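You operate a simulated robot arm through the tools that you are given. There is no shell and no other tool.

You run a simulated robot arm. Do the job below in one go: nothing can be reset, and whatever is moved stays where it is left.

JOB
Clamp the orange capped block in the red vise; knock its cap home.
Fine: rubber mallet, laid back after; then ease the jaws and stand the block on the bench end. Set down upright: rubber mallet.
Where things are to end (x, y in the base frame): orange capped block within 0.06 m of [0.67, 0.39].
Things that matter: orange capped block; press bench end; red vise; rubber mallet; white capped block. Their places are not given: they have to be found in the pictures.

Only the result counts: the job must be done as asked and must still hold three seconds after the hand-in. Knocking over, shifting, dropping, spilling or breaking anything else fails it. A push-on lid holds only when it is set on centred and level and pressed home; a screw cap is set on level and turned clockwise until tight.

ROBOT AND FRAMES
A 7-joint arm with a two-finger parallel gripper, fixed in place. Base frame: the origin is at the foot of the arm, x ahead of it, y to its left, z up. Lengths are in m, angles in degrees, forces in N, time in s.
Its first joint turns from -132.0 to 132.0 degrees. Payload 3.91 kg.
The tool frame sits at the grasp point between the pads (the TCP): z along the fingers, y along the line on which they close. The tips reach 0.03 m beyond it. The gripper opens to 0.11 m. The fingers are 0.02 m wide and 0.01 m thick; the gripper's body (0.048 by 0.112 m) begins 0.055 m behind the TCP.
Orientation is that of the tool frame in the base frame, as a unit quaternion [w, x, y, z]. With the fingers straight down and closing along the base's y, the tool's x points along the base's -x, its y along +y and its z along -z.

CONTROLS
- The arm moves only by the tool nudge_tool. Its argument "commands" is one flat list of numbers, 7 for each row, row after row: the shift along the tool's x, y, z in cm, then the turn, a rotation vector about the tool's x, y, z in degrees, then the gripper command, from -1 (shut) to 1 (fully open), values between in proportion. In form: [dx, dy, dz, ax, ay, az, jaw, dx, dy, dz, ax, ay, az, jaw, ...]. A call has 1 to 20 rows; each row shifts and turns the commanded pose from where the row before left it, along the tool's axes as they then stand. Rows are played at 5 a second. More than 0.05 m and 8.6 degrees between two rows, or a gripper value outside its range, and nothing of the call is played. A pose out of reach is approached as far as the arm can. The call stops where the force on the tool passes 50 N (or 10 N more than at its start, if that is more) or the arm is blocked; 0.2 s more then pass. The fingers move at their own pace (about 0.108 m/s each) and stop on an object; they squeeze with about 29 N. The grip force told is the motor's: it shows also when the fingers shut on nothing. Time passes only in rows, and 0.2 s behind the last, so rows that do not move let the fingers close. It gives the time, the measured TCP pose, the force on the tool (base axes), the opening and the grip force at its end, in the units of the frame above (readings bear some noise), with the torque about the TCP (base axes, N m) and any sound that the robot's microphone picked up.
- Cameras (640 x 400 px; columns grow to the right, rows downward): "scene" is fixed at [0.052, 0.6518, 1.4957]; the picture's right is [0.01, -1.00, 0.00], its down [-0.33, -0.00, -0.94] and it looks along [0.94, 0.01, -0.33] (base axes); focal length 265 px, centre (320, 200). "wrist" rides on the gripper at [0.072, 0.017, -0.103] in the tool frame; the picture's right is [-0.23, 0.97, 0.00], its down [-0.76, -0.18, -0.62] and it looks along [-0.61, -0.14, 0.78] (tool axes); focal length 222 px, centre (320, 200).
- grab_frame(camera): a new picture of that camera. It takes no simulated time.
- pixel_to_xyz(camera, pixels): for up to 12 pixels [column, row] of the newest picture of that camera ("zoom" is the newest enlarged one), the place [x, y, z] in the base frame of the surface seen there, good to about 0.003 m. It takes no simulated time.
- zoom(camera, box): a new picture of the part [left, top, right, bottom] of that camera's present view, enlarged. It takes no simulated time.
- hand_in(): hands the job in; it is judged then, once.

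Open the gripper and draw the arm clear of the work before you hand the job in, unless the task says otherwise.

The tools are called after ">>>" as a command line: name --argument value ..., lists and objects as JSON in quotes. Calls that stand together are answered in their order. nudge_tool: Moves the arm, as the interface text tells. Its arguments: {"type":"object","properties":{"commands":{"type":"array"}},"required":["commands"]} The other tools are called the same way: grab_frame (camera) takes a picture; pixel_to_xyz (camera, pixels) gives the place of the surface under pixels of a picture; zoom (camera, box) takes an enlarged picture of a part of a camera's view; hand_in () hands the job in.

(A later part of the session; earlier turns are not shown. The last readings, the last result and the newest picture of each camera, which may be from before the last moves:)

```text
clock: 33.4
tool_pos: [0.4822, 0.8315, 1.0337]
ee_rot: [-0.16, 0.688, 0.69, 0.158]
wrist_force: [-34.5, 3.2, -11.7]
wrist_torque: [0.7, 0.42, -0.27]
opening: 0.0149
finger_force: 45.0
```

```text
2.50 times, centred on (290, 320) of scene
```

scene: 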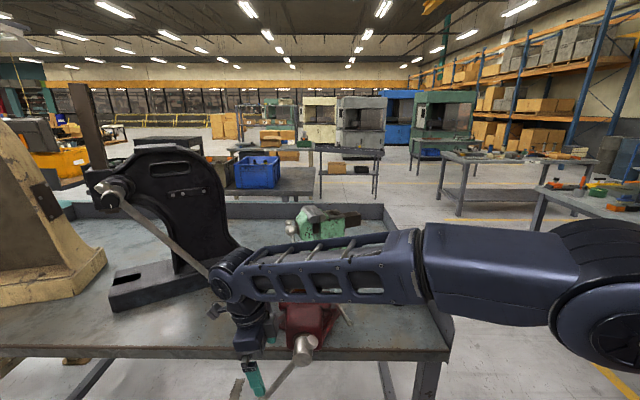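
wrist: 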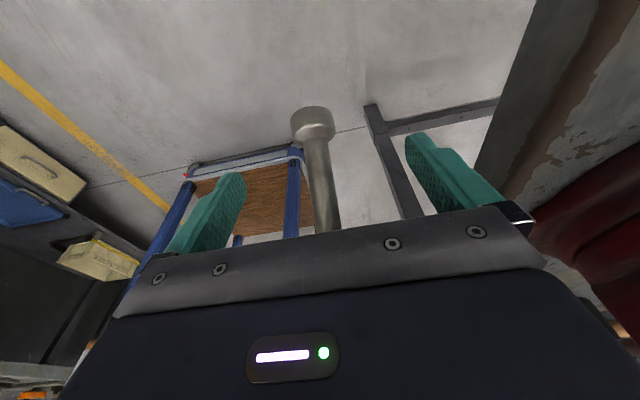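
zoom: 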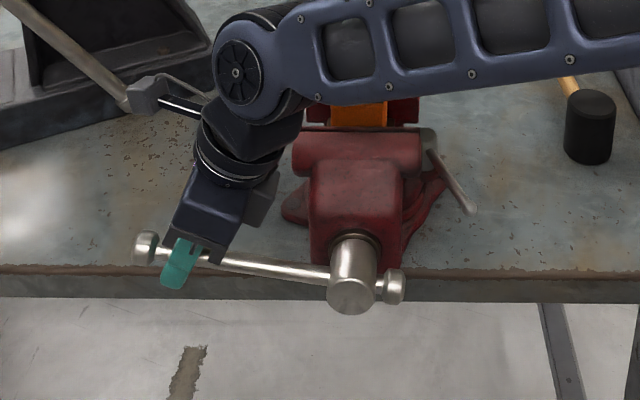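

The bar is at ψ≈194°, but −34 N in x says I led too far in +x; I'll ease back in x while continuing up.

>>> nudge_tool --commands '[0.274, -0.25, -1.948, 0, 4, 0, -1, 0.137, -0.1, -1.962, 0, 4, 0, -1, 0, 0.03, -1.967, 0, 4, 0, -1, -0.137, 0.04, -1.962, 0, 4, 0, -1]'

>>> zoom --camera "scene" --box '[190, 240, 390, 400]'

```text
clock: 34.4
tool_pos: [0.4812, 0.7898, 1.1015]
ee_rot: [-0.253, 0.66, 0.66, 0.254]
wrist_force: [-26.2, 5.6, -9.3]
wrist_torque: [0.48, 0.37, 0.13]
opening: 0.0148
finger_force: 45.0
```

```text
2.50 times, centred on (290, 320) of scene
```

zoom: 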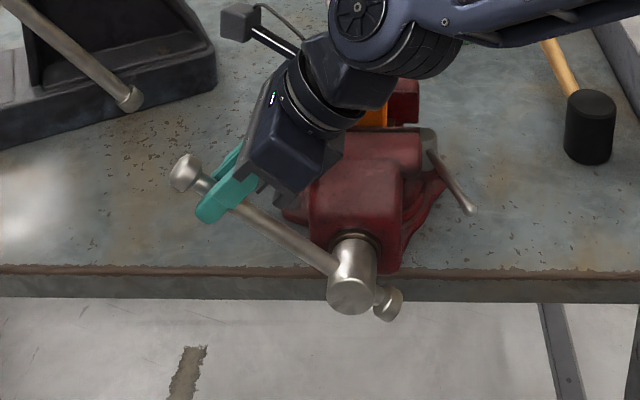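

ψ≈227°, x force still −26 N, so the bar isn't advancing as assumed. I'll measure the hub and jaw positions now.

>>> pixel_to_xyz --camera "zoom" --pixels '[[350, 295], [355, 250], [410, 150], [410, 140], [375, 115], [405, 110], [365, 180], [420, 135], [405, 90], [400, 125]]'

>>> grab_frame --camera "wrist"

>>> zoom --camera "scene" --box '[270, 240, 350, 340]'

```text
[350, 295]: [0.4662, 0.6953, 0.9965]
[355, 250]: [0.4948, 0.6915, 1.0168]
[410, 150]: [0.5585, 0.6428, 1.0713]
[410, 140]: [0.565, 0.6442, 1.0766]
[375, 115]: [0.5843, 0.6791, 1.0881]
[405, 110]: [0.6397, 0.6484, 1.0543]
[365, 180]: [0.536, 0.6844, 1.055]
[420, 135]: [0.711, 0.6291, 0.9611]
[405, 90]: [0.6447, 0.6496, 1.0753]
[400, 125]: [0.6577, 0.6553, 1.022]
```

```text
taken
```

wrist: 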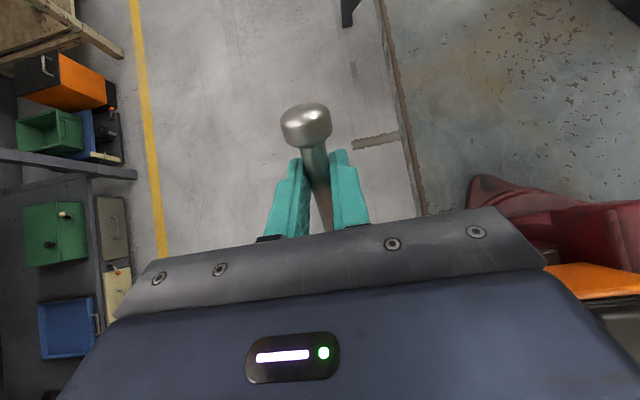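

```text
4.00 times, centred on (310, 290) of scene
```

zoom: 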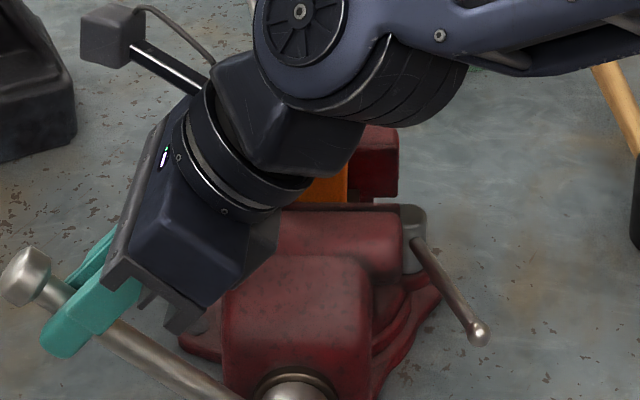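

The hub has advanced 12.5 mm overall, though slower lately; turning torque is constant (~1.5 N·m), so it's not clamped yet. I'll ease x by −3 mm and continue toward ψ≈258°.

>>> nudge_tool --commands '[-0.274, -0.25, -1.948, 0, 4, 0, -1, -0.409, -0.05, -1.924, 0, 4, 0, -1, -0.542, 0, -1.891, 0, 4, 0, -1, -0.673, 0, -1.848, 0, 4, 0, -1]'

>>> zoom --camera "scene" --box '[240, 220, 380, 350]'

```text
clock: 35.4
tool_pos: [0.481, 0.7299, 1.1348]
ee_rot: [-0.333, 0.623, 0.62, 0.341]
wrist_force: [9.4, 3.5, -8.9]
wrist_torque: [0.98, 0.2, -0.14]
opening: 0.0149
finger_force: 44.7
stopped in row 4: the force on the tool passed its limit at 66 N (the readings are from after the stop); the commanded pose is now the measured one
```

```text
3.08 times, centred on (310, 285) of scene
```

zoom: 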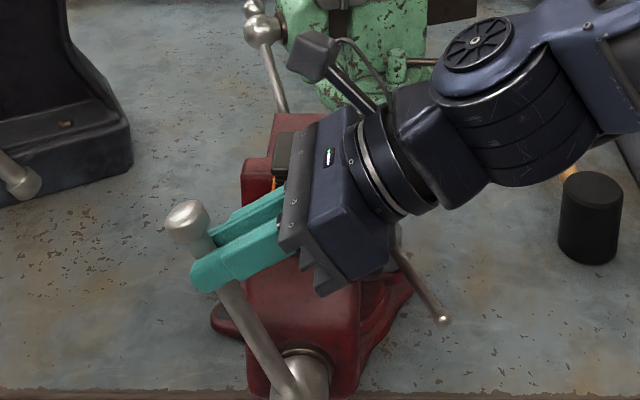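

The force passed 66 N at ψ≈255°: either the jaws are tight or something touched. I'll let go of the bar, back off along −z of the tool, and look.

>>> nudge_tool --commands '[0, 0, 0, 0, 0, 0, 0.3, 0, 0, 0, 0, 0, 0, 0.3, 0, 0, -3, 0, 0, 0, 0.3, 0, 0, -4, 0, 0, 0, 0.3, 0, 0, -4, 0, 0, 0, 0.3, 0, 0, -4, 0, 0, 0, 0.3, 0, 0, -4, 0, 0, 0, 0.3]'

>>> grab_frame --camera "scene"

>>> zoom --camera "scene" --box '[240, 220, 380, 350]'

```text
clock: 37.0
tool_pos: [0.4788, 0.5693, 1.2395]
ee_rot: [-0.335, 0.621, 0.622, 0.34]
wrist_force: [0.4, 0.1, -0.3]
wrist_torque: [0.02, 0.0, 0.01]
opening: 0.0714
finger_force: 0.0
```

```text
taken
```

scene: 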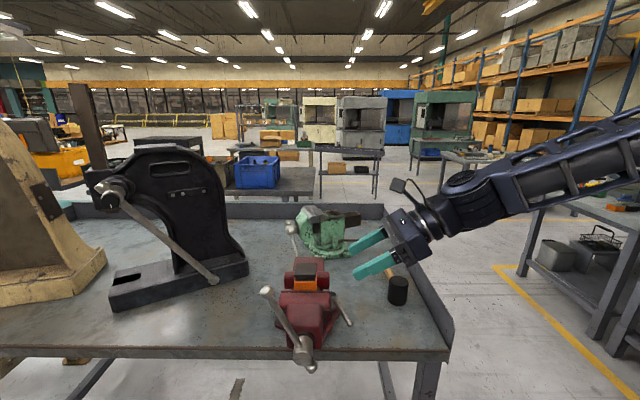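

```text
3.08 times, centred on (310, 285) of scene
```

zoom: 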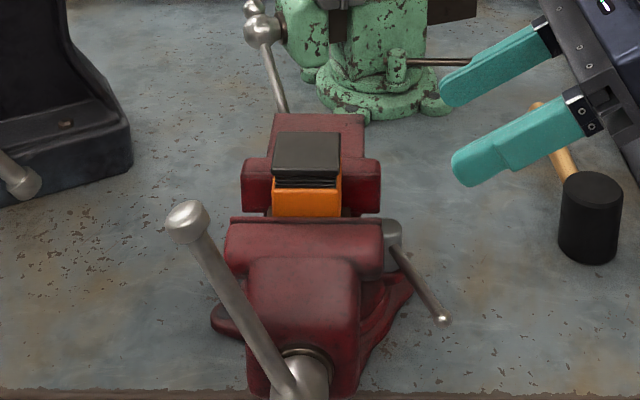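

The bar rests at ψ≈255° and the block still stands upright. I'll measure the jaws and block in this view.

>>> pixel_to_xyz --camera "zoom" --pixels '[[306, 205], [306, 214], [306, 220], [306, 225], [355, 205], [355, 190], [255, 205], [306, 165], [306, 140], [306, 186], [290, 378], [186, 220]]'

>>> zoom --camera "scene" --box '[285, 255, 335, 305]'

```text
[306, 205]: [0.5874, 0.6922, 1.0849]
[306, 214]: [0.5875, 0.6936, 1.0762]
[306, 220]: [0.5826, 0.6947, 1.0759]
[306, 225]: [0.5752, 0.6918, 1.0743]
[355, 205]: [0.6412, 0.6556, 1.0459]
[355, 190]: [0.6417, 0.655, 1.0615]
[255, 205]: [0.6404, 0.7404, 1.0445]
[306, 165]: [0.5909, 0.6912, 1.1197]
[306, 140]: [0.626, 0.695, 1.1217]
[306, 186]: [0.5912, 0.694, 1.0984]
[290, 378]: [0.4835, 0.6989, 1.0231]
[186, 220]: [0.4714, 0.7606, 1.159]
```

```text
8.00 times, centred on (310, 280) of scene
```

zoom: 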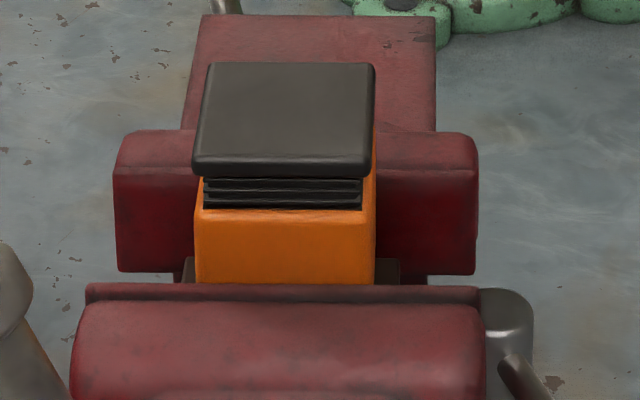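

Now the jaw lip (x≈0.583–0.586) touches the block face (0.5875) and the block's rear meets the rear jaw (~0.640). I'll bring the tool back to the default orientation and look from above to verify.

>>> nudge_tool --commands '[0, 0, 0, 0, -7.25, 0, 1, 0, 0, 0, 0, -7.25, 0, 1, 0, 0, 0, 0, -7.25, 0, 1, 0, 0, 0, 0, -7.25, 0, 1, 0, 0, 0, 0, -7.25, 0, 1, 0, 0, 0, 0, -7.25, 0, 1, 0, 0, 0, 0, -7.25, 0, 1, 0, 0, 0, 0, -7, 0, 1, 0, 0, 0, 0, 0, -8.2, 1, 0, 0, 0, 0, 0, -8.2, 1, 0, 0, 0, 0, 0, -8.2, 1, 0, 0, 0, 0, 0, -8.2, 1, 0, 0, 0, 0, 0, -8.2, 1, 0, 0, 0, 0, 0, -8.2, 1, 0, 0, 0, 0, 0, -8.2, 1, 0, 0, 0, 0, 0, -8.2, 1, 0, 0, 0, 0, 0, -8.2, 1, 0, 0, 0, 0, 0, -8.2, 1, 0, 0, 0, 0, 0, -8, 1]'

>>> nudge_tool --commands '[0, 4, -3, 0, 0, 0, 1, 0, 4, -3, 0, 0, 0, 1, 0, 4, -2, 0, 0, 0, 1, 0, 3, -2, 0, 0, 0, 1, 0, 0, 0, 0, 0, 0, 1]'

>>> zoom --camera "wrist" --box '[230, 60, 410, 220]'

```text
clock: 41.0
tool_pos: [0.4781, 0.5706, 1.2388]
ee_rot: [0.003, 0.002, 1.0, -0.006]
wrist_force: [-0.2, 0.2, -0.2]
wrist_torque: [0.0, -0.02, -0.01]
opening: 0.1101
finger_force: 0.0
```

```text
clock: 42.2
tool_pos: [0.4785, 0.7224, 1.337]
ee_rot: [0.004, 0.003, 1.0, -0.007]
wrist_force: [0.2, 0.6, -0.2]
wrist_torque: [0.02, -0.02, 0.04]
opening: 0.1102
finger_force: 0.0
```

```text
2.50 times, centred on (320, 140) of wrist
```

zoom: 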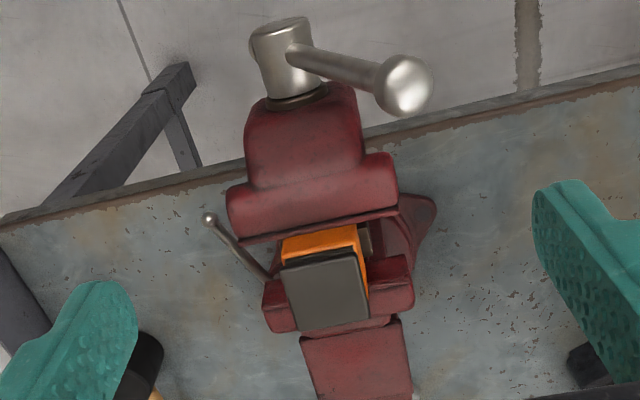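

I'll zoom closer on the jaws from this viewpoint and measure gaps.

>>> zoom --camera "wrist" --box '[285, 110, 365, 190]'

>>> pixel_to_xyz --camera "zoom" --pixels '[[260, 170], [300, 175], [300, 165], [300, 155], [380, 145], [380, 130], [400, 190], [420, 190], [440, 200], [400, 230], [395, 300], [300, 280]]'

```text
5.00 times, centred on (325, 150) of wrist
```

zoom: 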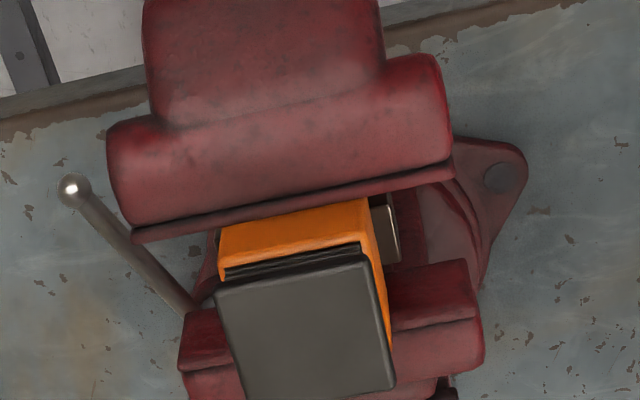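

```text
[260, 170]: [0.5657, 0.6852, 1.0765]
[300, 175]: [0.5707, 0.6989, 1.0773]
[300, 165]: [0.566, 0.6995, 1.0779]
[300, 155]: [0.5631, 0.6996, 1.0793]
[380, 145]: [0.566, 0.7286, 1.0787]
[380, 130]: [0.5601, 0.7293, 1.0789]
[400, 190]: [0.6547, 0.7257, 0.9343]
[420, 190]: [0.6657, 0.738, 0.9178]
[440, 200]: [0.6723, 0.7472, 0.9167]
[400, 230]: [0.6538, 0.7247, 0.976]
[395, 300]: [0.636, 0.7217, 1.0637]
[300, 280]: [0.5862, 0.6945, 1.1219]
```

I'll query the narrow bands at the jaw lip/block boundary and the rear jaw face.

>>> pixel_to_xyz --camera "zoom" --pixels '[[300, 190], [300, 197], [300, 203], [300, 210], [300, 225], [385, 235], [392, 255], [400, 270], [430, 270], [470, 265], [200, 330], [190, 320]]'

>>> pixel_to_xyz --camera "zoom" --pixels '[[380, 205], [395, 215], [385, 215], [385, 250], [378, 190], [375, 175], [382, 300], [388, 330], [390, 345], [240, 380], [390, 380], [450, 290]]'

```text
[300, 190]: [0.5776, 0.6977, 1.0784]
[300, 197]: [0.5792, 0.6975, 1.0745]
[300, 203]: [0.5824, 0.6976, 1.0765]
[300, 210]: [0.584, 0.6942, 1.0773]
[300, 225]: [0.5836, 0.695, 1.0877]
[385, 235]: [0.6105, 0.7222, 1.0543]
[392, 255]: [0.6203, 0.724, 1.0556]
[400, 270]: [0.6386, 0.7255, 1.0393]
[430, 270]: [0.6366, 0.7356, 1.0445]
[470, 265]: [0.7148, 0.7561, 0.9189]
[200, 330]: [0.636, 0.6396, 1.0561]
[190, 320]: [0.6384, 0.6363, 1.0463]
```

```text
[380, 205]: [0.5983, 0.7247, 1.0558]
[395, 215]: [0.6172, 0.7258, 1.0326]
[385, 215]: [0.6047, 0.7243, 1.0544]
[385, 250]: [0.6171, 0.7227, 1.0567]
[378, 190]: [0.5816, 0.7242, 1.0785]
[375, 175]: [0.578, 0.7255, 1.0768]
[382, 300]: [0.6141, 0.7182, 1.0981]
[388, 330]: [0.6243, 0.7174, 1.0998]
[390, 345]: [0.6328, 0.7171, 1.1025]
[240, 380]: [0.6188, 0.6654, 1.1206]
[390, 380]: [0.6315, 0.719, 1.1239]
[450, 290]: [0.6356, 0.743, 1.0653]
```

The jaw lip (≈0.582) meets the block front (≈0.584) and its rear (≈0.634) meets the rear jaw (≈0.636): it's clamped. Next I'll fix a ~0.9° tilt and move to look at the mallet.

>>> nudge_tool --commands '[0, 0, 0, -0.75, 0.4, 0, 1, -2, -4, 1.5, 0, 0, 0, 1, -2, -4, 1.5, 0, 0, 0, 1, -2, -4, 1.5, 0, 0, 0, 1, -2, -4, 1.5, 0, 0, 0, 1, -2, -4, 1.5, 0, 0, 0, 1, -2, -4, 1.5, 0, 0, 0, 1, -2, -4, 1.5, 0, 0, 0, 1, 0, 0, 4, 0, 0, 0, 1, 0, 0, 4, 0, 0, 0, 1, 0, 0, 0, 0, 0, 0, 1]'

>>> grab_frame --camera "wrist"

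>>> zoom --camera "wrist" --box '[240, 110, 400, 230]'

```text
clock: 44.6
tool_pos: [0.6177, 0.441, 1.1534]
ee_rot: [0.0, 0.002, 1.0, 0.0]
wrist_force: [0.4, 0.4, 0.6]
wrist_torque: [0.03, 0.03, 0.0]
opening: 0.1102
finger_force: 0.1
```

```text
taken
```

wrist: 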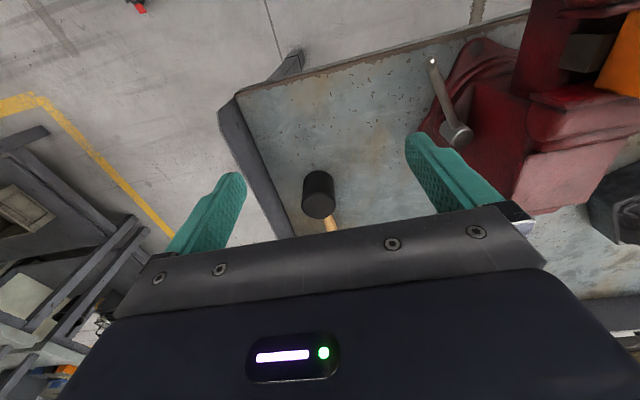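

```text
3.33 times, centred on (320, 170) of wrist
```

zoom: 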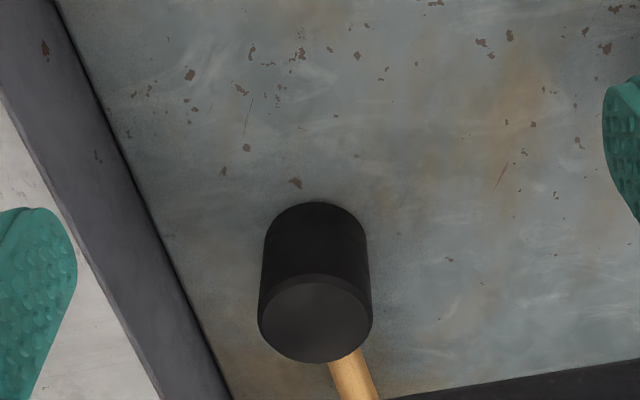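

The mallet head's top disc is centred at about (315,318) in the zoom. I'll measure its rim and the handle.

>>> pixel_to_xyz --camera "zoom" --pixels '[[315, 318], [264, 318], [366, 318], [313, 282], [317, 356], [315, 240], [312, 208], [270, 240], [362, 240], [352, 375], [360, 395], [330, 300]]'

>>> zoom --camera "scene" --box '[360, 240, 440, 320]'

>>> pixel_to_xyz --camera "zoom" --pixels '[[300, 350], [250, 300], [350, 300], [300, 290], [250, 350], [350, 350]]'

```text
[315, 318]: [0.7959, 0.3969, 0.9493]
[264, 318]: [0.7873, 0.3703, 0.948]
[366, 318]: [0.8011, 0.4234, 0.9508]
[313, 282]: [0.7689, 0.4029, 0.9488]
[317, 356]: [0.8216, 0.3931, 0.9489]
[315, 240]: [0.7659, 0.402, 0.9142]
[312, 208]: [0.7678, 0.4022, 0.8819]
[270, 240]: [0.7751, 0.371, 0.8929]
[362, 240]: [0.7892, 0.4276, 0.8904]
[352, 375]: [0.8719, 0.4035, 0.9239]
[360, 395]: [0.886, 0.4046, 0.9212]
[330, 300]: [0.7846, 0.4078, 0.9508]
```

```text
5.00 times, centred on (400, 280) of scene
```

zoom: 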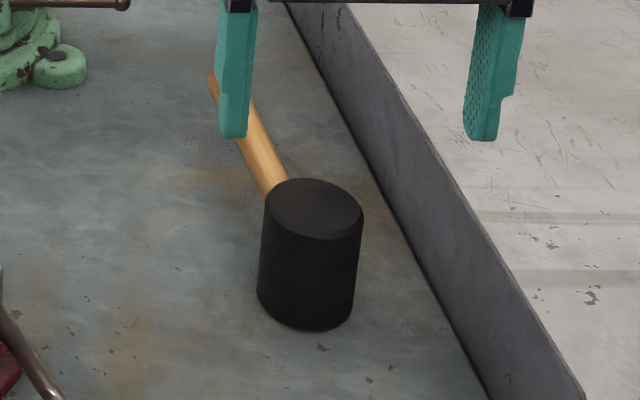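

```text
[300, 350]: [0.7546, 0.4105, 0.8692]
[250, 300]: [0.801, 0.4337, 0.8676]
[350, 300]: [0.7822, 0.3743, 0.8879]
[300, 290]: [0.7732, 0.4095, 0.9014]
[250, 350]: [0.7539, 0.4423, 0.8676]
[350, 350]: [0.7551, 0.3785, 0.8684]
```

The head is centred at about (0.795, 0.398), top at 0.949, ~58 mm across. I'll go above it and stop with tips just over the head to check the centring.

>>> nudge_tool --commands '[-4.43, -1.08, 0, 0, 0, 0, 1, -4.43, -1.08, 0, 0, 0, 0, 1, -4.43, -1.08, 0, 0, 0, 0, 1, -4.43, -1.08, 0, 0, 0, 0, 1, 0, 0, 4, 0, 0, 0, 1, 0, 0, 4, 0, 0, 0, 1, 0, 0, 4, 0, 0, 0, 1, 0, 0, 2.5, 0, 0, 0, 1, 0, 0, 0, 0, 0, 0, 1]'

>>> grab_frame --camera "wrist"

>>> zoom --camera "scene" --box '[340, 220, 460, 320]'

```text
clock: 46.6
tool_pos: [0.7948, 0.3975, 1.0072]
ee_rot: [0.0, 0.003, 1.0, 0.0]
wrist_force: [1.0, -0.5, 1.2]
wrist_torque: [0.0, 0.03, 0.0]
opening: 0.11
finger_force: 0.1
```

```text
taken
```

wrist: 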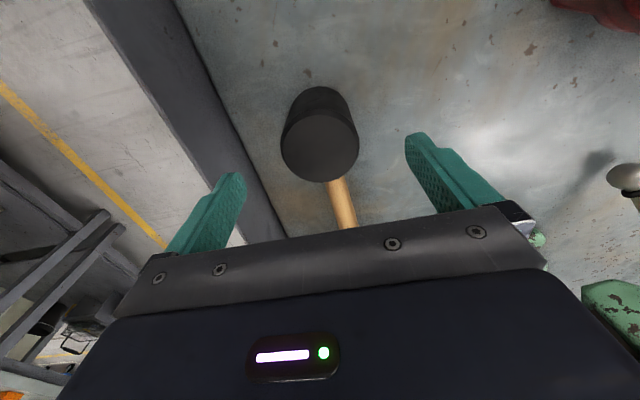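

```text
4.00 times, centred on (400, 270) of scene
```

zoom: 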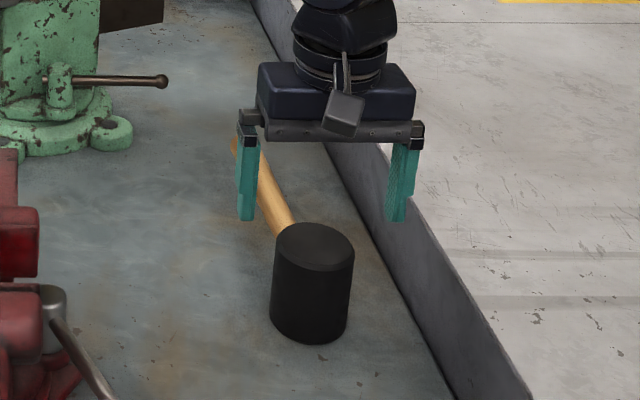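

The head's top disc is at about (320,148). I'll measure its rim again from here for exact centring.

>>> pixel_to_xyz --camera "wrist" --pixels '[[320, 148], [284, 146], [355, 148], [318, 118], [322, 178], [300, 125], [340, 172], [345, 205], [350, 220]]'

```text
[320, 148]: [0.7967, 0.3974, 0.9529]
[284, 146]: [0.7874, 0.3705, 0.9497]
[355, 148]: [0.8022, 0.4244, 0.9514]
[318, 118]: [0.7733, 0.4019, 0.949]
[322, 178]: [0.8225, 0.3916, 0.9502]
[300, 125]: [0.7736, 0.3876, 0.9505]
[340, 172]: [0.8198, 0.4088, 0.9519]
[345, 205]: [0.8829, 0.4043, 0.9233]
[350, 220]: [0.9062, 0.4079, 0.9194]
```

The centre is (0.797, 0.3975). I'll descend 8.5 cm to z≈0.922 and close on the head.

>>> nudge_tool --commands '[-0.2, 0, 2.5, 0, 0, 0, 1, 0, 0, 2, 0, 0, 0, 1, 0, 0, 2, 0, 0, 0, 1, 0, 0, 2, 0, 0, 0, 1, 0, 0, 0, 0, 0, 0, -1, 0, 0, 0, 0, 0, 0, -1, 0, 0, 0, 0, 0, 0, -1, 0, 0, 0, 0, 0, 0, -1]'

>>> grab_frame --camera "wrist"

```text
clock: 48.4
tool_pos: [0.7962, 0.3977, 0.9217]
ee_rot: [0.0, 0.003, 1.0, 0.0]
wrist_force: [1.2, -0.9, 0.6]
wrist_torque: [-0.14, 0.01, -0.01]
opening: 0.0626
finger_force: 29.4
```

```text
taken
```

wrist: 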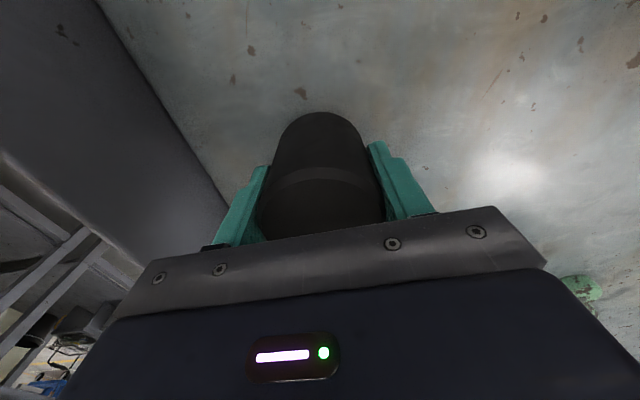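

The head is held (opening 0.0626, 29 N). I'll lift it a little first, then up to z≈1.22.

>>> nudge_tool --commands '[0, 0, -1, 0, 0, 0, -1, 0, 0, -1.5, 0, 0, 0, -1, 0, 0, -2.5, 0, 0, 0, -1, 0, 0, -4, 0, 0, 0, -1, 0, 0, -4, 0, 0, 0, -1, 0, 0, -4, 0, 0, 0, -1, 0, 0, -4, 0, 0, 0, -1, 0, 0, -4, 0, 0, 0, -1, 0, 0, -3, 0, 0, 0, -1, 0, 0, -2, 0, 0, 0, -1, 0, 0, 0, 0, 0, 0, -1]'

>>> grab_frame --camera "scene"

>>> grab_frame --camera "wrist"

```text
clock: 50.8
tool_pos: [0.795, 0.3966, 1.2214]
ee_rot: [0.0, 0.003, 1.0, 0.001]
wrist_force: [-0.7, 0.8, -4.3]
wrist_torque: [0.03, 0.11, 0.01]
opening: 0.0625
finger_force: 28.9
```

```text
taken
```

scene: 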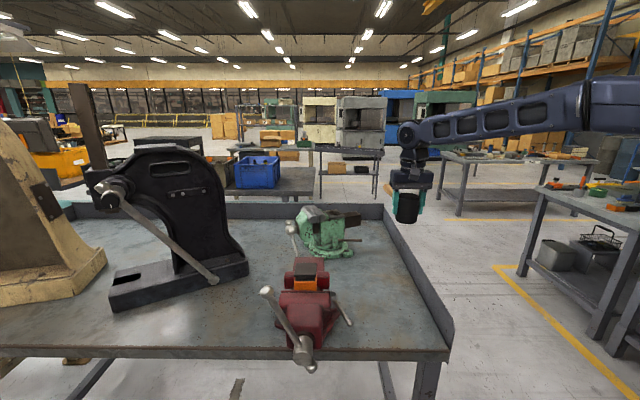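

```text
taken
```

wrist: 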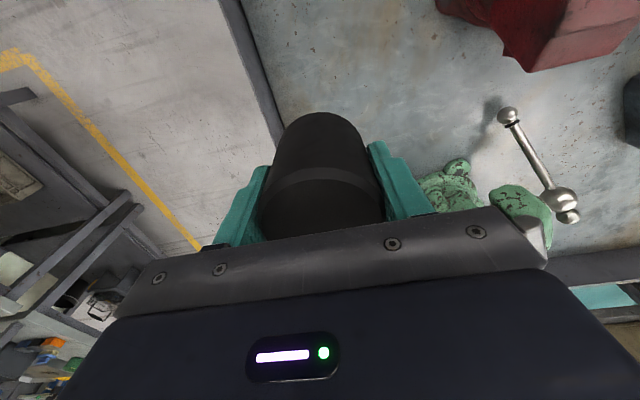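

The mallet is lifted and held (≈4.3 N). I'll measure the cap's top corners and centre now in the scene picture.

>>> zoom --camera "scene" --box '[285, 255, 335, 305]'

>>> pixel_to_xyz --camera "zoom" --pixels '[[205, 150], [365, 150], [285, 110], [215, 68], [368, 68], [285, 68], [285, 170], [285, 195], [285, 240], [210, 240], [365, 240], [285, 285]]'

```text
8.00 times, centred on (310, 280) of scene
```

zoom: 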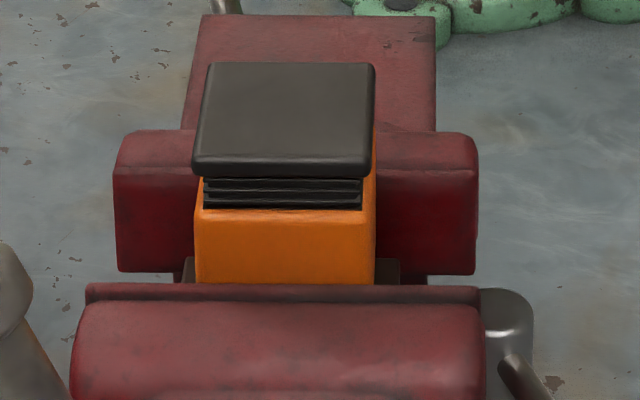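

```text
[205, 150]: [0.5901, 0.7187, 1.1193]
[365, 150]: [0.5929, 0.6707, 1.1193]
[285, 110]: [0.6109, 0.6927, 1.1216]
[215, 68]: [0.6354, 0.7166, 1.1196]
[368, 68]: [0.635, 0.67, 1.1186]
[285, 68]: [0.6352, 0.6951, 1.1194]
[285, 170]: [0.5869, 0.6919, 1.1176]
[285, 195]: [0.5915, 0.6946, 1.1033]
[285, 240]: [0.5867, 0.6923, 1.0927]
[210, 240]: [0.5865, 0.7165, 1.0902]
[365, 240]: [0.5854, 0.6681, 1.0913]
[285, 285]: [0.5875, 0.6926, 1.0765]
```

The cap is level, centre (0.612, 0.6935), top ≈1.120, with about 10 mm of ribs exposed. I'll carry the mallet head over it at the present height.

>>> nudge_tool --commands '[2.29, 3.71, 0, 0, 0, 0, -1, 2.29, 3.71, 0, 0, 0, 0, -1, 2.29, 3.71, 0, 0, 0, 0, -1, 2.29, 3.71, 0, 0, 0, 0, -1, 2.29, 3.71, 0, 0, 0, 0, -1, 2.29, 3.71, 0, 0, 0, 0, -1, 2.29, 3.71, 0, 0, 0, 0, -1, 2.29, 3.71, 0, 0, 0, 0, -1, 0, 0, 0, 0, 0, 0, -1]'

>>> zoom --camera "scene" --box '[250, 220, 370, 320]'

```text
clock: 52.8
tool_pos: [0.6131, 0.6962, 1.2214]
ee_rot: [0.0, 0.002, 1.0, 0.0]
wrist_force: [-0.1, -0.7, -3.4]
wrist_torque: [-0.02, 0.1, -0.03]
opening: 0.0622
finger_force: 29.7
```

```text
4.00 times, centred on (310, 270) of scene
```

zoom: 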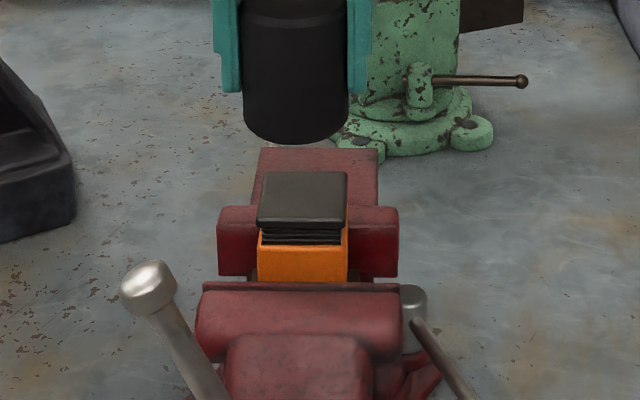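

The head is above the cap; I'll correct y by −2.5 mm, lower to ~1 cm above, then give a first firm tap.

>>> nudge_tool --commands '[0.1, -0.25, 1, 0, 0, 0, -1, 0, 0, 1.5, 0, 0, 0, -1, 0, 0, 0, 0, 0, 0, -1]'

>>> nudge_tool --commands '[0, 0, -2, 0, 0, 0, -1, 0, 0, 4.9, 0, 0, 0, -1, 0, 0, 2, 0, 0, 0, -1]'

>>> zoom --camera "scene" --box '[250, 220, 370, 320]'

```text
clock: 53.6
tool_pos: [0.6132, 0.6928, 1.1966]
ee_rot: [0.0, 0.002, 1.0, 0.0]
wrist_force: [0.2, -0.3, -4.4]
wrist_torque: [-0.04, 0.1, -0.02]
opening: 0.0626
finger_force: 28.7
```

```text
clock: 54.4
tool_pos: [0.614, 0.6926, 1.1536]
ee_rot: [0.003, 0.003, 1.0, 0.003]
wrist_force: [-1.4, 3.4, 45.0]
wrist_torque: [-0.52, -0.42, -0.02]
opening: 0.0628
finger_force: 29.1
```

```text
4.00 times, centred on (310, 270) of scene
```

zoom: 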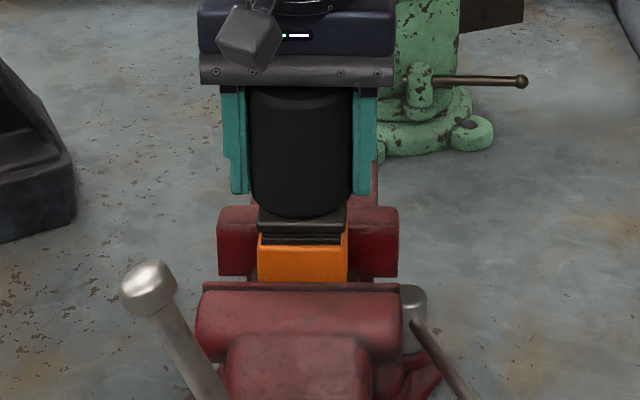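

The tap ended at TCP z=1.1536 with 45 N: the head slid up in the fingers somewhat. I'll zoom to see whether the cap moved.

>>> zoom --camera "scene" --box '[280, 235, 340, 300]'

>>> pixel_to_xyz --camera "zoom" --pixels '[[320, 225], [320, 240], [320, 262], [320, 275], [320, 290], [320, 320], [320, 215], [320, 180]]'

>>> grab_frame --camera "wrist"

```text
6.15 times, centred on (310, 268) of scene
```

zoom: 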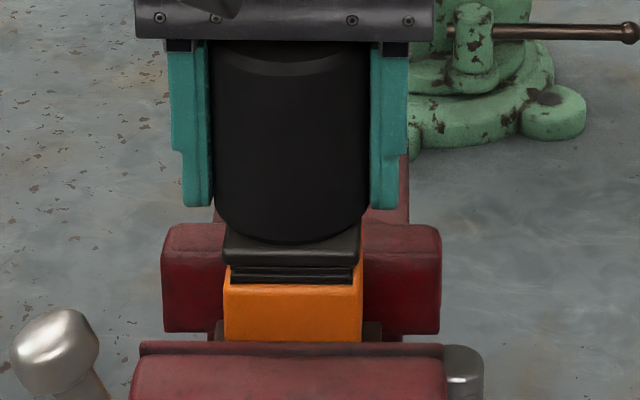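

```text
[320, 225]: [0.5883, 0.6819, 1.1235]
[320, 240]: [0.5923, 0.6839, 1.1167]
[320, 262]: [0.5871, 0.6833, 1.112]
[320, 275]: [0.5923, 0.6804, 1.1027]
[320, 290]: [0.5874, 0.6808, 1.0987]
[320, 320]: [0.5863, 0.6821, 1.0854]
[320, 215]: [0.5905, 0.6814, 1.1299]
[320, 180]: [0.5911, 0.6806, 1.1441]
```

```text
taken
```

wrist: 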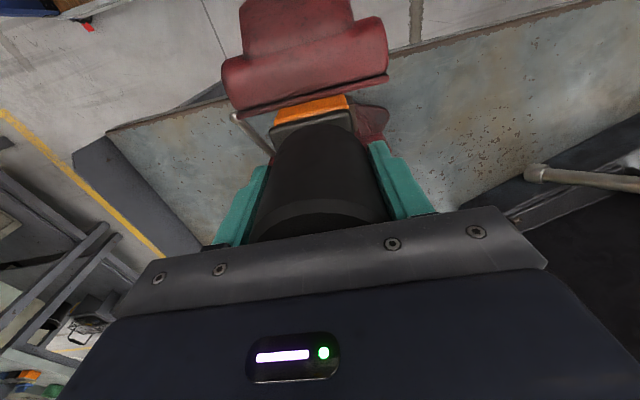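

The exposed ribs shrank by about a third: the tap drove the cap ~3–4 mm. I'll strike again: lift 3 cm, then drive down.

>>> nudge_tool --commands '[0, 0, -3, 0, 0, 0, -1, 0, 0, 0, 0, 0, 0, -1, 0, 0, 4.9, 0, 0, 0, -1, 0, 0, 1.5, 0, 0, 0, -1]'

>>> zoom --camera "scene" --box '[280, 235, 340, 300]'

```text
clock: 55.3
tool_pos: [0.6124, 0.6936, 1.1374]
ee_rot: [0.004, 0.002, 1.0, 0.008]
wrist_force: [-2.8, -2.2, 18.4]
wrist_torque: [-0.61, 0.32, -0.03]
opening: 0.0625
finger_force: 28.8
stopped in row 4: the force on the tool passed its limit at 95 N (the readings are from after the stop); the commanded pose is now the measured one
```

```text
6.15 times, centred on (310, 268) of scene
```

zoom: 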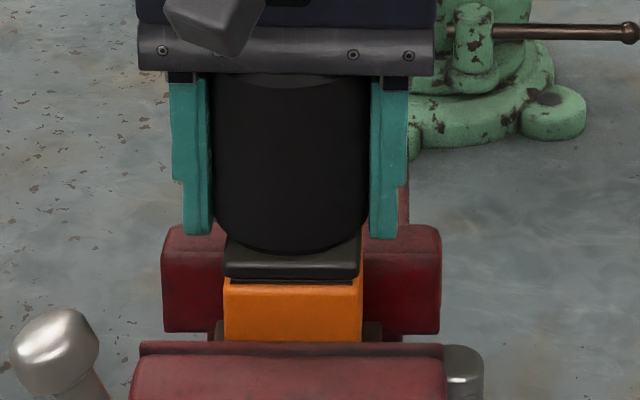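

A 95 N strike drove the cap most of the way; just a thin seam remains around rows 278–283. One more knock.

>>> nudge_tool --commands '[0, 0, -3, 0, 0, 0, -1, 0, 0, 0, 0, 0, 0, -1, 0, 0, 4.5, 0, 0, 0, -1, 0, 0, 1.5, 0, 0, 0, -1]'

>>> zoom --camera "scene" --box '[280, 235, 340, 300]'

```text
clock: 56.1
tool_pos: [0.613, 0.6955, 1.1363]
ee_rot: [0.008, 0.002, 1.0, 0.011]
wrist_force: [-1.5, -1.5, 11.6]
wrist_torque: [-0.46, 0.31, -0.02]
opening: 0.0628
finger_force: 28.5
stopped in row 4: the force on the tool passed its limit at 83 N (the readings are from after the stop); the commanded pose is now the measured one
```

```text
6.15 times, centred on (310, 268) of scene
```

zoom: 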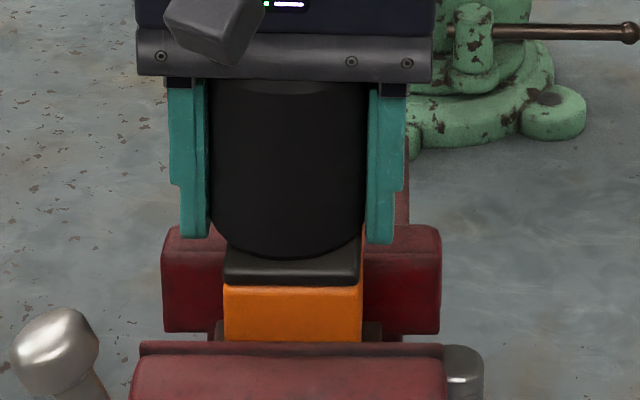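

The ribs are gone: the cap sits on the block. I'll lift off, correct the ~1.5° tilt the impacts gave the tool, and inspect the cap.

>>> nudge_tool --commands '[0, 0, -2, 0, 0, 0, -1, 0, 0, -2, 0.63, 0.46, 0, -1, 0, 0, -2, 0.63, 0.46, 0, -1, 0, 0, -2, 0, 0, 0, -1, 0, 0, 0, 0, 0, 0, -1]'

>>> zoom --camera "scene" --box '[285, 255, 335, 305]'

>>> pixel_to_xyz --camera "zoom" --pixels '[[205, 175], [365, 175], [285, 130], [215, 85], [368, 85], [285, 85], [285, 200], [285, 215], [285, 240], [210, 240], [365, 240], [285, 285]]'

```text
clock: 57.3
tool_pos: [0.615, 0.6928, 1.2128]
ee_rot: [-0.002, 0.003, 1.0, 0.001]
wrist_force: [-0.6, 0.0, -3.8]
wrist_torque: [-0.02, 0.11, -0.02]
opening: 0.0623
finger_force: 28.6
```

```text
8.00 times, centred on (310, 280) of scene
```

zoom: 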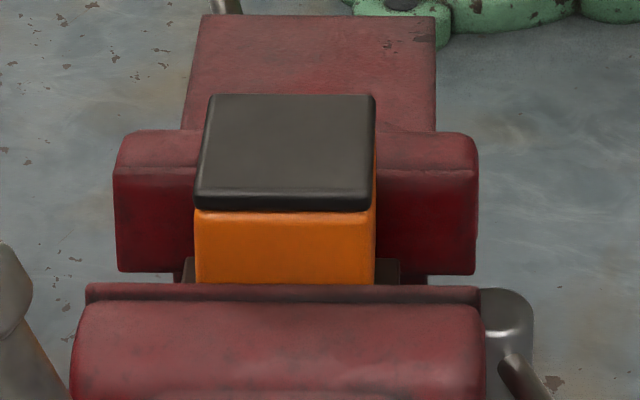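

```text
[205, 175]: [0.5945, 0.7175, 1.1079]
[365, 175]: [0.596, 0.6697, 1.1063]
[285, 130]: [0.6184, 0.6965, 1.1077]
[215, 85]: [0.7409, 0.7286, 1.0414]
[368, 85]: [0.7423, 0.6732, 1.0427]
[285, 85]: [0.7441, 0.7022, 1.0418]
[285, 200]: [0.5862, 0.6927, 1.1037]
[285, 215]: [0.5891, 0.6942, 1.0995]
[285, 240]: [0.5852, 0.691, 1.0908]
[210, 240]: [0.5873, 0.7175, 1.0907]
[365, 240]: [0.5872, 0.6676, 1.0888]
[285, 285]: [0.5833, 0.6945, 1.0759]
```

The cap is flush all round and level (top 1.107, down 12.5 mm). One last straight knock with the levelled tool to make sure it is home.

>>> nudge_tool --commands '[0.1, 0, 3, 0, 0, 0, -1, 0.1, 0, 1.5, 0, 0, 0, -1, 0, 0, 4, 0, 0, 0, -1, 0, 0, 1, 0, 0, 0, -1]'

>>> nudge_tool --commands '[0, 0, -2, 0, 0, 0, -1, 0, 0, -2, 0, 0, 0, -1, 0, 0, -2, 0, 0, 0, -1, 0, 0, -2, 0, 0, 0, -1, 0, 0, 0, 0, 0, 0, -1]'

>>> zoom --camera "scene" --box '[285, 255, 335, 305]'

>>> grab_frame --camera "scene"

```text
clock: 58.3
tool_pos: [0.6115, 0.6942, 1.1357]
ee_rot: [0.003, 0.003, 1.0, 0.006]
wrist_force: [-1.2, -0.8, 10.9]
wrist_torque: [-0.42, 0.15, -0.01]
opening: 0.0627
finger_force: 29.3
stopped in row 4: the force on the tool passed its limit at 66 N (the readings are from after the stop); the commanded pose is now the measured one
```

```text
clock: 59.5
tool_pos: [0.6126, 0.6935, 1.2122]
ee_rot: [0.002, 0.003, 1.0, 0.006]
wrist_force: [0.3, -0.1, -3.9]
wrist_torque: [-0.01, 0.11, -0.01]
opening: 0.0628
finger_force: 29.0
```

```text
8.00 times, centred on (310, 280) of scene
```

zoom: 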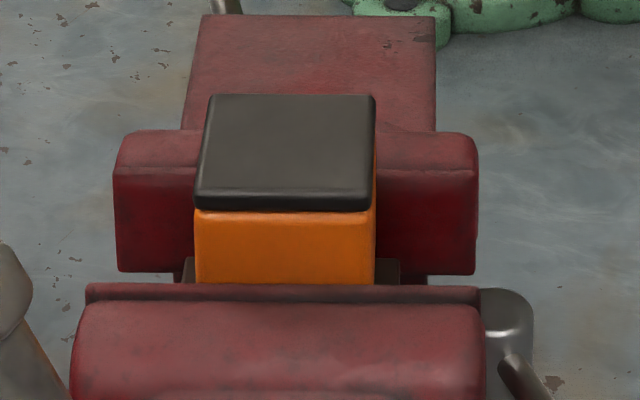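

```text
taken
```

scene: 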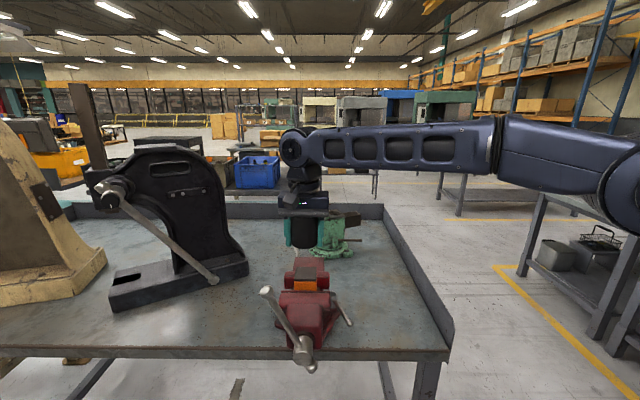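

The cap is unchanged — home and level. Now I'll check how the mallet sits in the fingers before laying it back.

>>> zoom --camera "scene" --box '[270, 190, 370, 260]'

>>> grab_frame --camera "wrist"

```text
5.71 times, centred on (320, 225) of scene
```

zoom: 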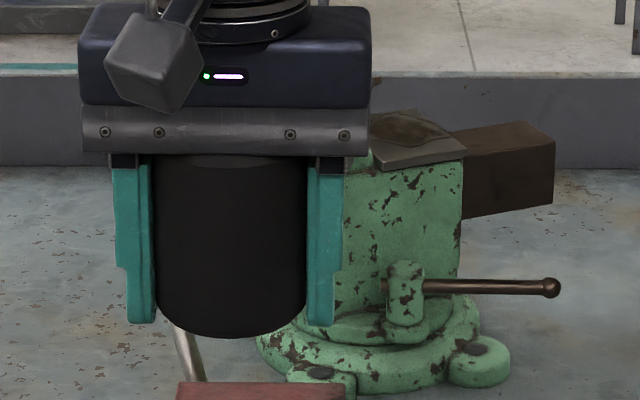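

```text
taken
```

wrist: 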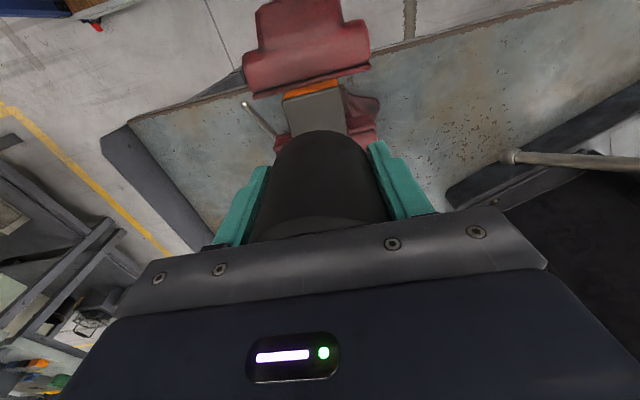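

The head rests against the palm, its base ≈28.5 mm below the TCP. I'll carry it back over its old place (0.797, 0.3975), fixing the 0.7° tilt on the way.

>>> nudge_tool --commands '[0, 0, -1, 0.69, 0.23, 0, -1, -2.3, -3.7, 0, 0, 0, 0, -1, -2.3, -3.7, 0, 0, 0, 0, -1, -2.3, -3.7, 0, 0, 0, 0, -1, -2.3, -3.7, 0, 0, 0, 0, -1, -2.3, -3.7, 0, 0, 0, 0, -1, -2.3, -3.7, 0, 0, 0, 0, -1, -2.3, -3.7, 0, 0, 0, 0, -1, -2.3, -3.7, 0, 0, 0, 0, -1, 0, 0, 4, 0, 0, 0, -1, 0, 0, 4, 0, 0, 0, -1, 0, 0, 4, 0, 0, 0, -1, 0, 0, 4, 0, 0, 0, -1, 0, 0, 4, 0, 0, 0, -1, 0, 0, 4, 0, 0, 0, -1, 0, 0, 2, 0, 0, 0, -1, 0, 0, 0, 0, 0, 0, -1]'

>>> zoom --camera "scene" --box '[340, 220, 460, 320]'

```text
clock: 63.1
tool_pos: [0.7944, 0.3959, 0.9632]
ee_rot: [0.001, 0.003, 1.0, -0.001]
wrist_force: [0.7, 0.3, -4.3]
wrist_torque: [0.01, 0.11, -0.01]
opening: 0.0627
finger_force: 29.3
```

```text
4.00 times, centred on (400, 270) of scene
```

zoom: 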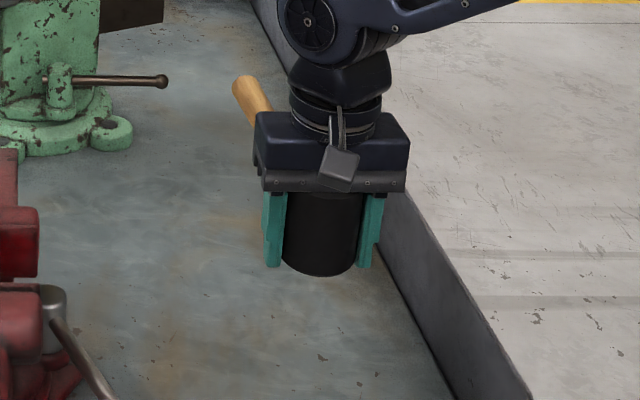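

Position is right above the old spot (0.794, 0.396); base ≈6.7 cm above the bench. Lowering slowly until I feel contact.

>>> nudge_tool --commands '[-0.2, 0.15, 2, 0, 0, 0, -1, 0, 0, 2, 0, 0, 0, -1, 0, 0, 1.5, 0, 0, 0, -1, 0, 0, 0.4, 0, 0, 0, -1, 0, 0, 0.3, 0, 0, 0, -1, 0, 0, 0, 0, 0, 0, -1]'

```text
clock: 64.5
tool_pos: [0.7973, 0.3975, 0.9021]
ee_rot: [0.0, 0.003, 1.0, -0.001]
wrist_force: [-0.3, 0.2, -4.3]
wrist_torque: [0.01, 0.11, 0.0]
opening: 0.0626
finger_force: 29.2
```

No contact yet (−4.3 N is just the mallet's weight). I'll continue in 1–2 mm steps.

>>> nudge_tool --commands '[0, 0, 0.2, 0, 0, 0, -1, 0, 0, 0.15, 0, 0, 0, -1, 0, 0, 0, 0, 0, 0, -1]'

```text
clock: 65.3
tool_pos: [0.7969, 0.3973, 0.9014]
ee_rot: [0.003, 0.003, 1.0, 0.0]
wrist_force: [-5.4, -6.3, 22.9]
wrist_torque: [0.23, 0.48, 0.31]
opening: 0.0624
finger_force: 28.9
```

Contact felt (+23 N) at z=0.9014, roughly centred, so the head stands on the bench. I'll ease the push by 2.5 mm, then open the fingers and rise straight up.

>>> nudge_tool --commands '[0, 0, -0.25, 0, 0, 0, -1, 0, 0, 0, 0, 0, 0, -1]'

>>> zoom --camera "scene" --box '[340, 220, 460, 320]'

```text
clock: 65.9
tool_pos: [0.7976, 0.3963, 0.9003]
ee_rot: [0.0, 0.003, 1.0, -0.001]
wrist_force: [3.4, 0.0, -0.2]
wrist_torque: [0.19, -0.03, -0.14]
opening: 0.0624
finger_force: 28.8
```

```text
4.00 times, centred on (400, 270) of scene
```

zoom: 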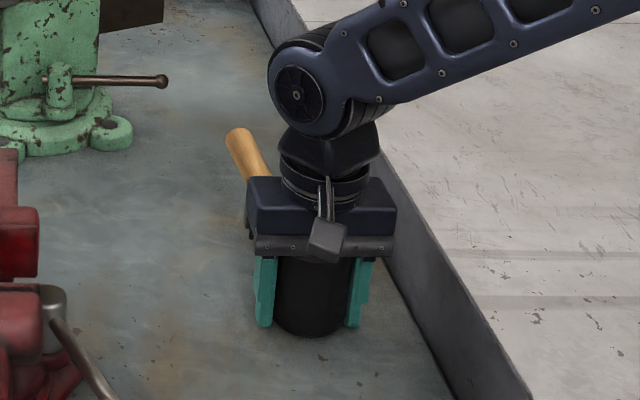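

The bench carries the mallet (Fz≈0). Opening the fingers and rising.

>>> nudge_tool --commands '[0, 0, 0, 0, 0, 0, 0.6, 0, 0, 0, 0, 0, 0, 0.9, 0, 0, 0, 0, 0, 0, 0.9, 0, 0, 0, 0, 0, 0, 0.9, 0, 0, -2, 0, 0, 0, 0.9, 0, 0, -3, 0, 0, 0, 0.9, 0, 0, -4, 0, 0, 0, 0.9, 0, 0, -4, 0, 0, 0, 0.9, 0, 0, -4, 0, 0, 0, 0.9]'

>>> zoom --camera "scene" --box '[340, 220, 460, 320]'

>>> grab_frame --camera "wrist"

```text
clock: 67.9
tool_pos: [0.798, 0.3969, 1.0705]
ee_rot: [0.0, 0.003, 1.0, -0.001]
wrist_force: [0.5, 0.6, -1.3]
wrist_torque: [-0.02, 0.0, 0.01]
opening: 0.1044
finger_force: 0.1
```

```text
4.00 times, centred on (400, 270) of scene
```

zoom: 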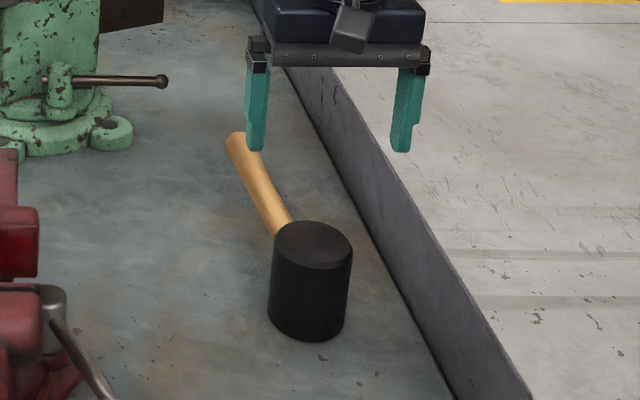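

```text
taken
```

wrist: 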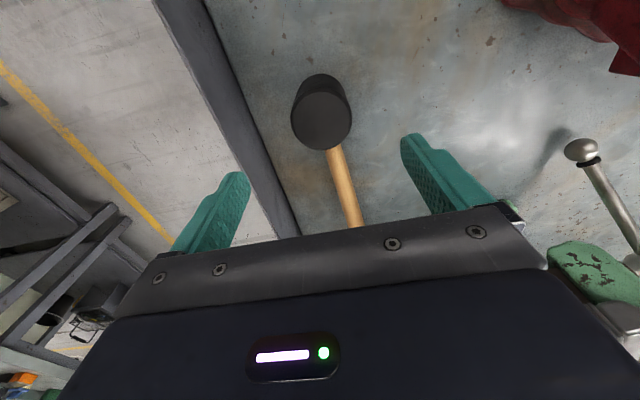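

The mallet stands upright again on its old spot. A quick check of its top rim for level.

>>> pixel_to_xyz --camera "wrist" --pixels '[[321, 120], [297, 118], [345, 120], [320, 98], [323, 143], [340, 170], [355, 220]]'

```text
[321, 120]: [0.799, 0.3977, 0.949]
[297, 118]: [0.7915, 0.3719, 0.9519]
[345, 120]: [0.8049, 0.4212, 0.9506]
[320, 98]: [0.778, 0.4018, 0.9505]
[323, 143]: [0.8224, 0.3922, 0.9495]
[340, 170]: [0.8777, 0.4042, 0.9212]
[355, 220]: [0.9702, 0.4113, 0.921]
```

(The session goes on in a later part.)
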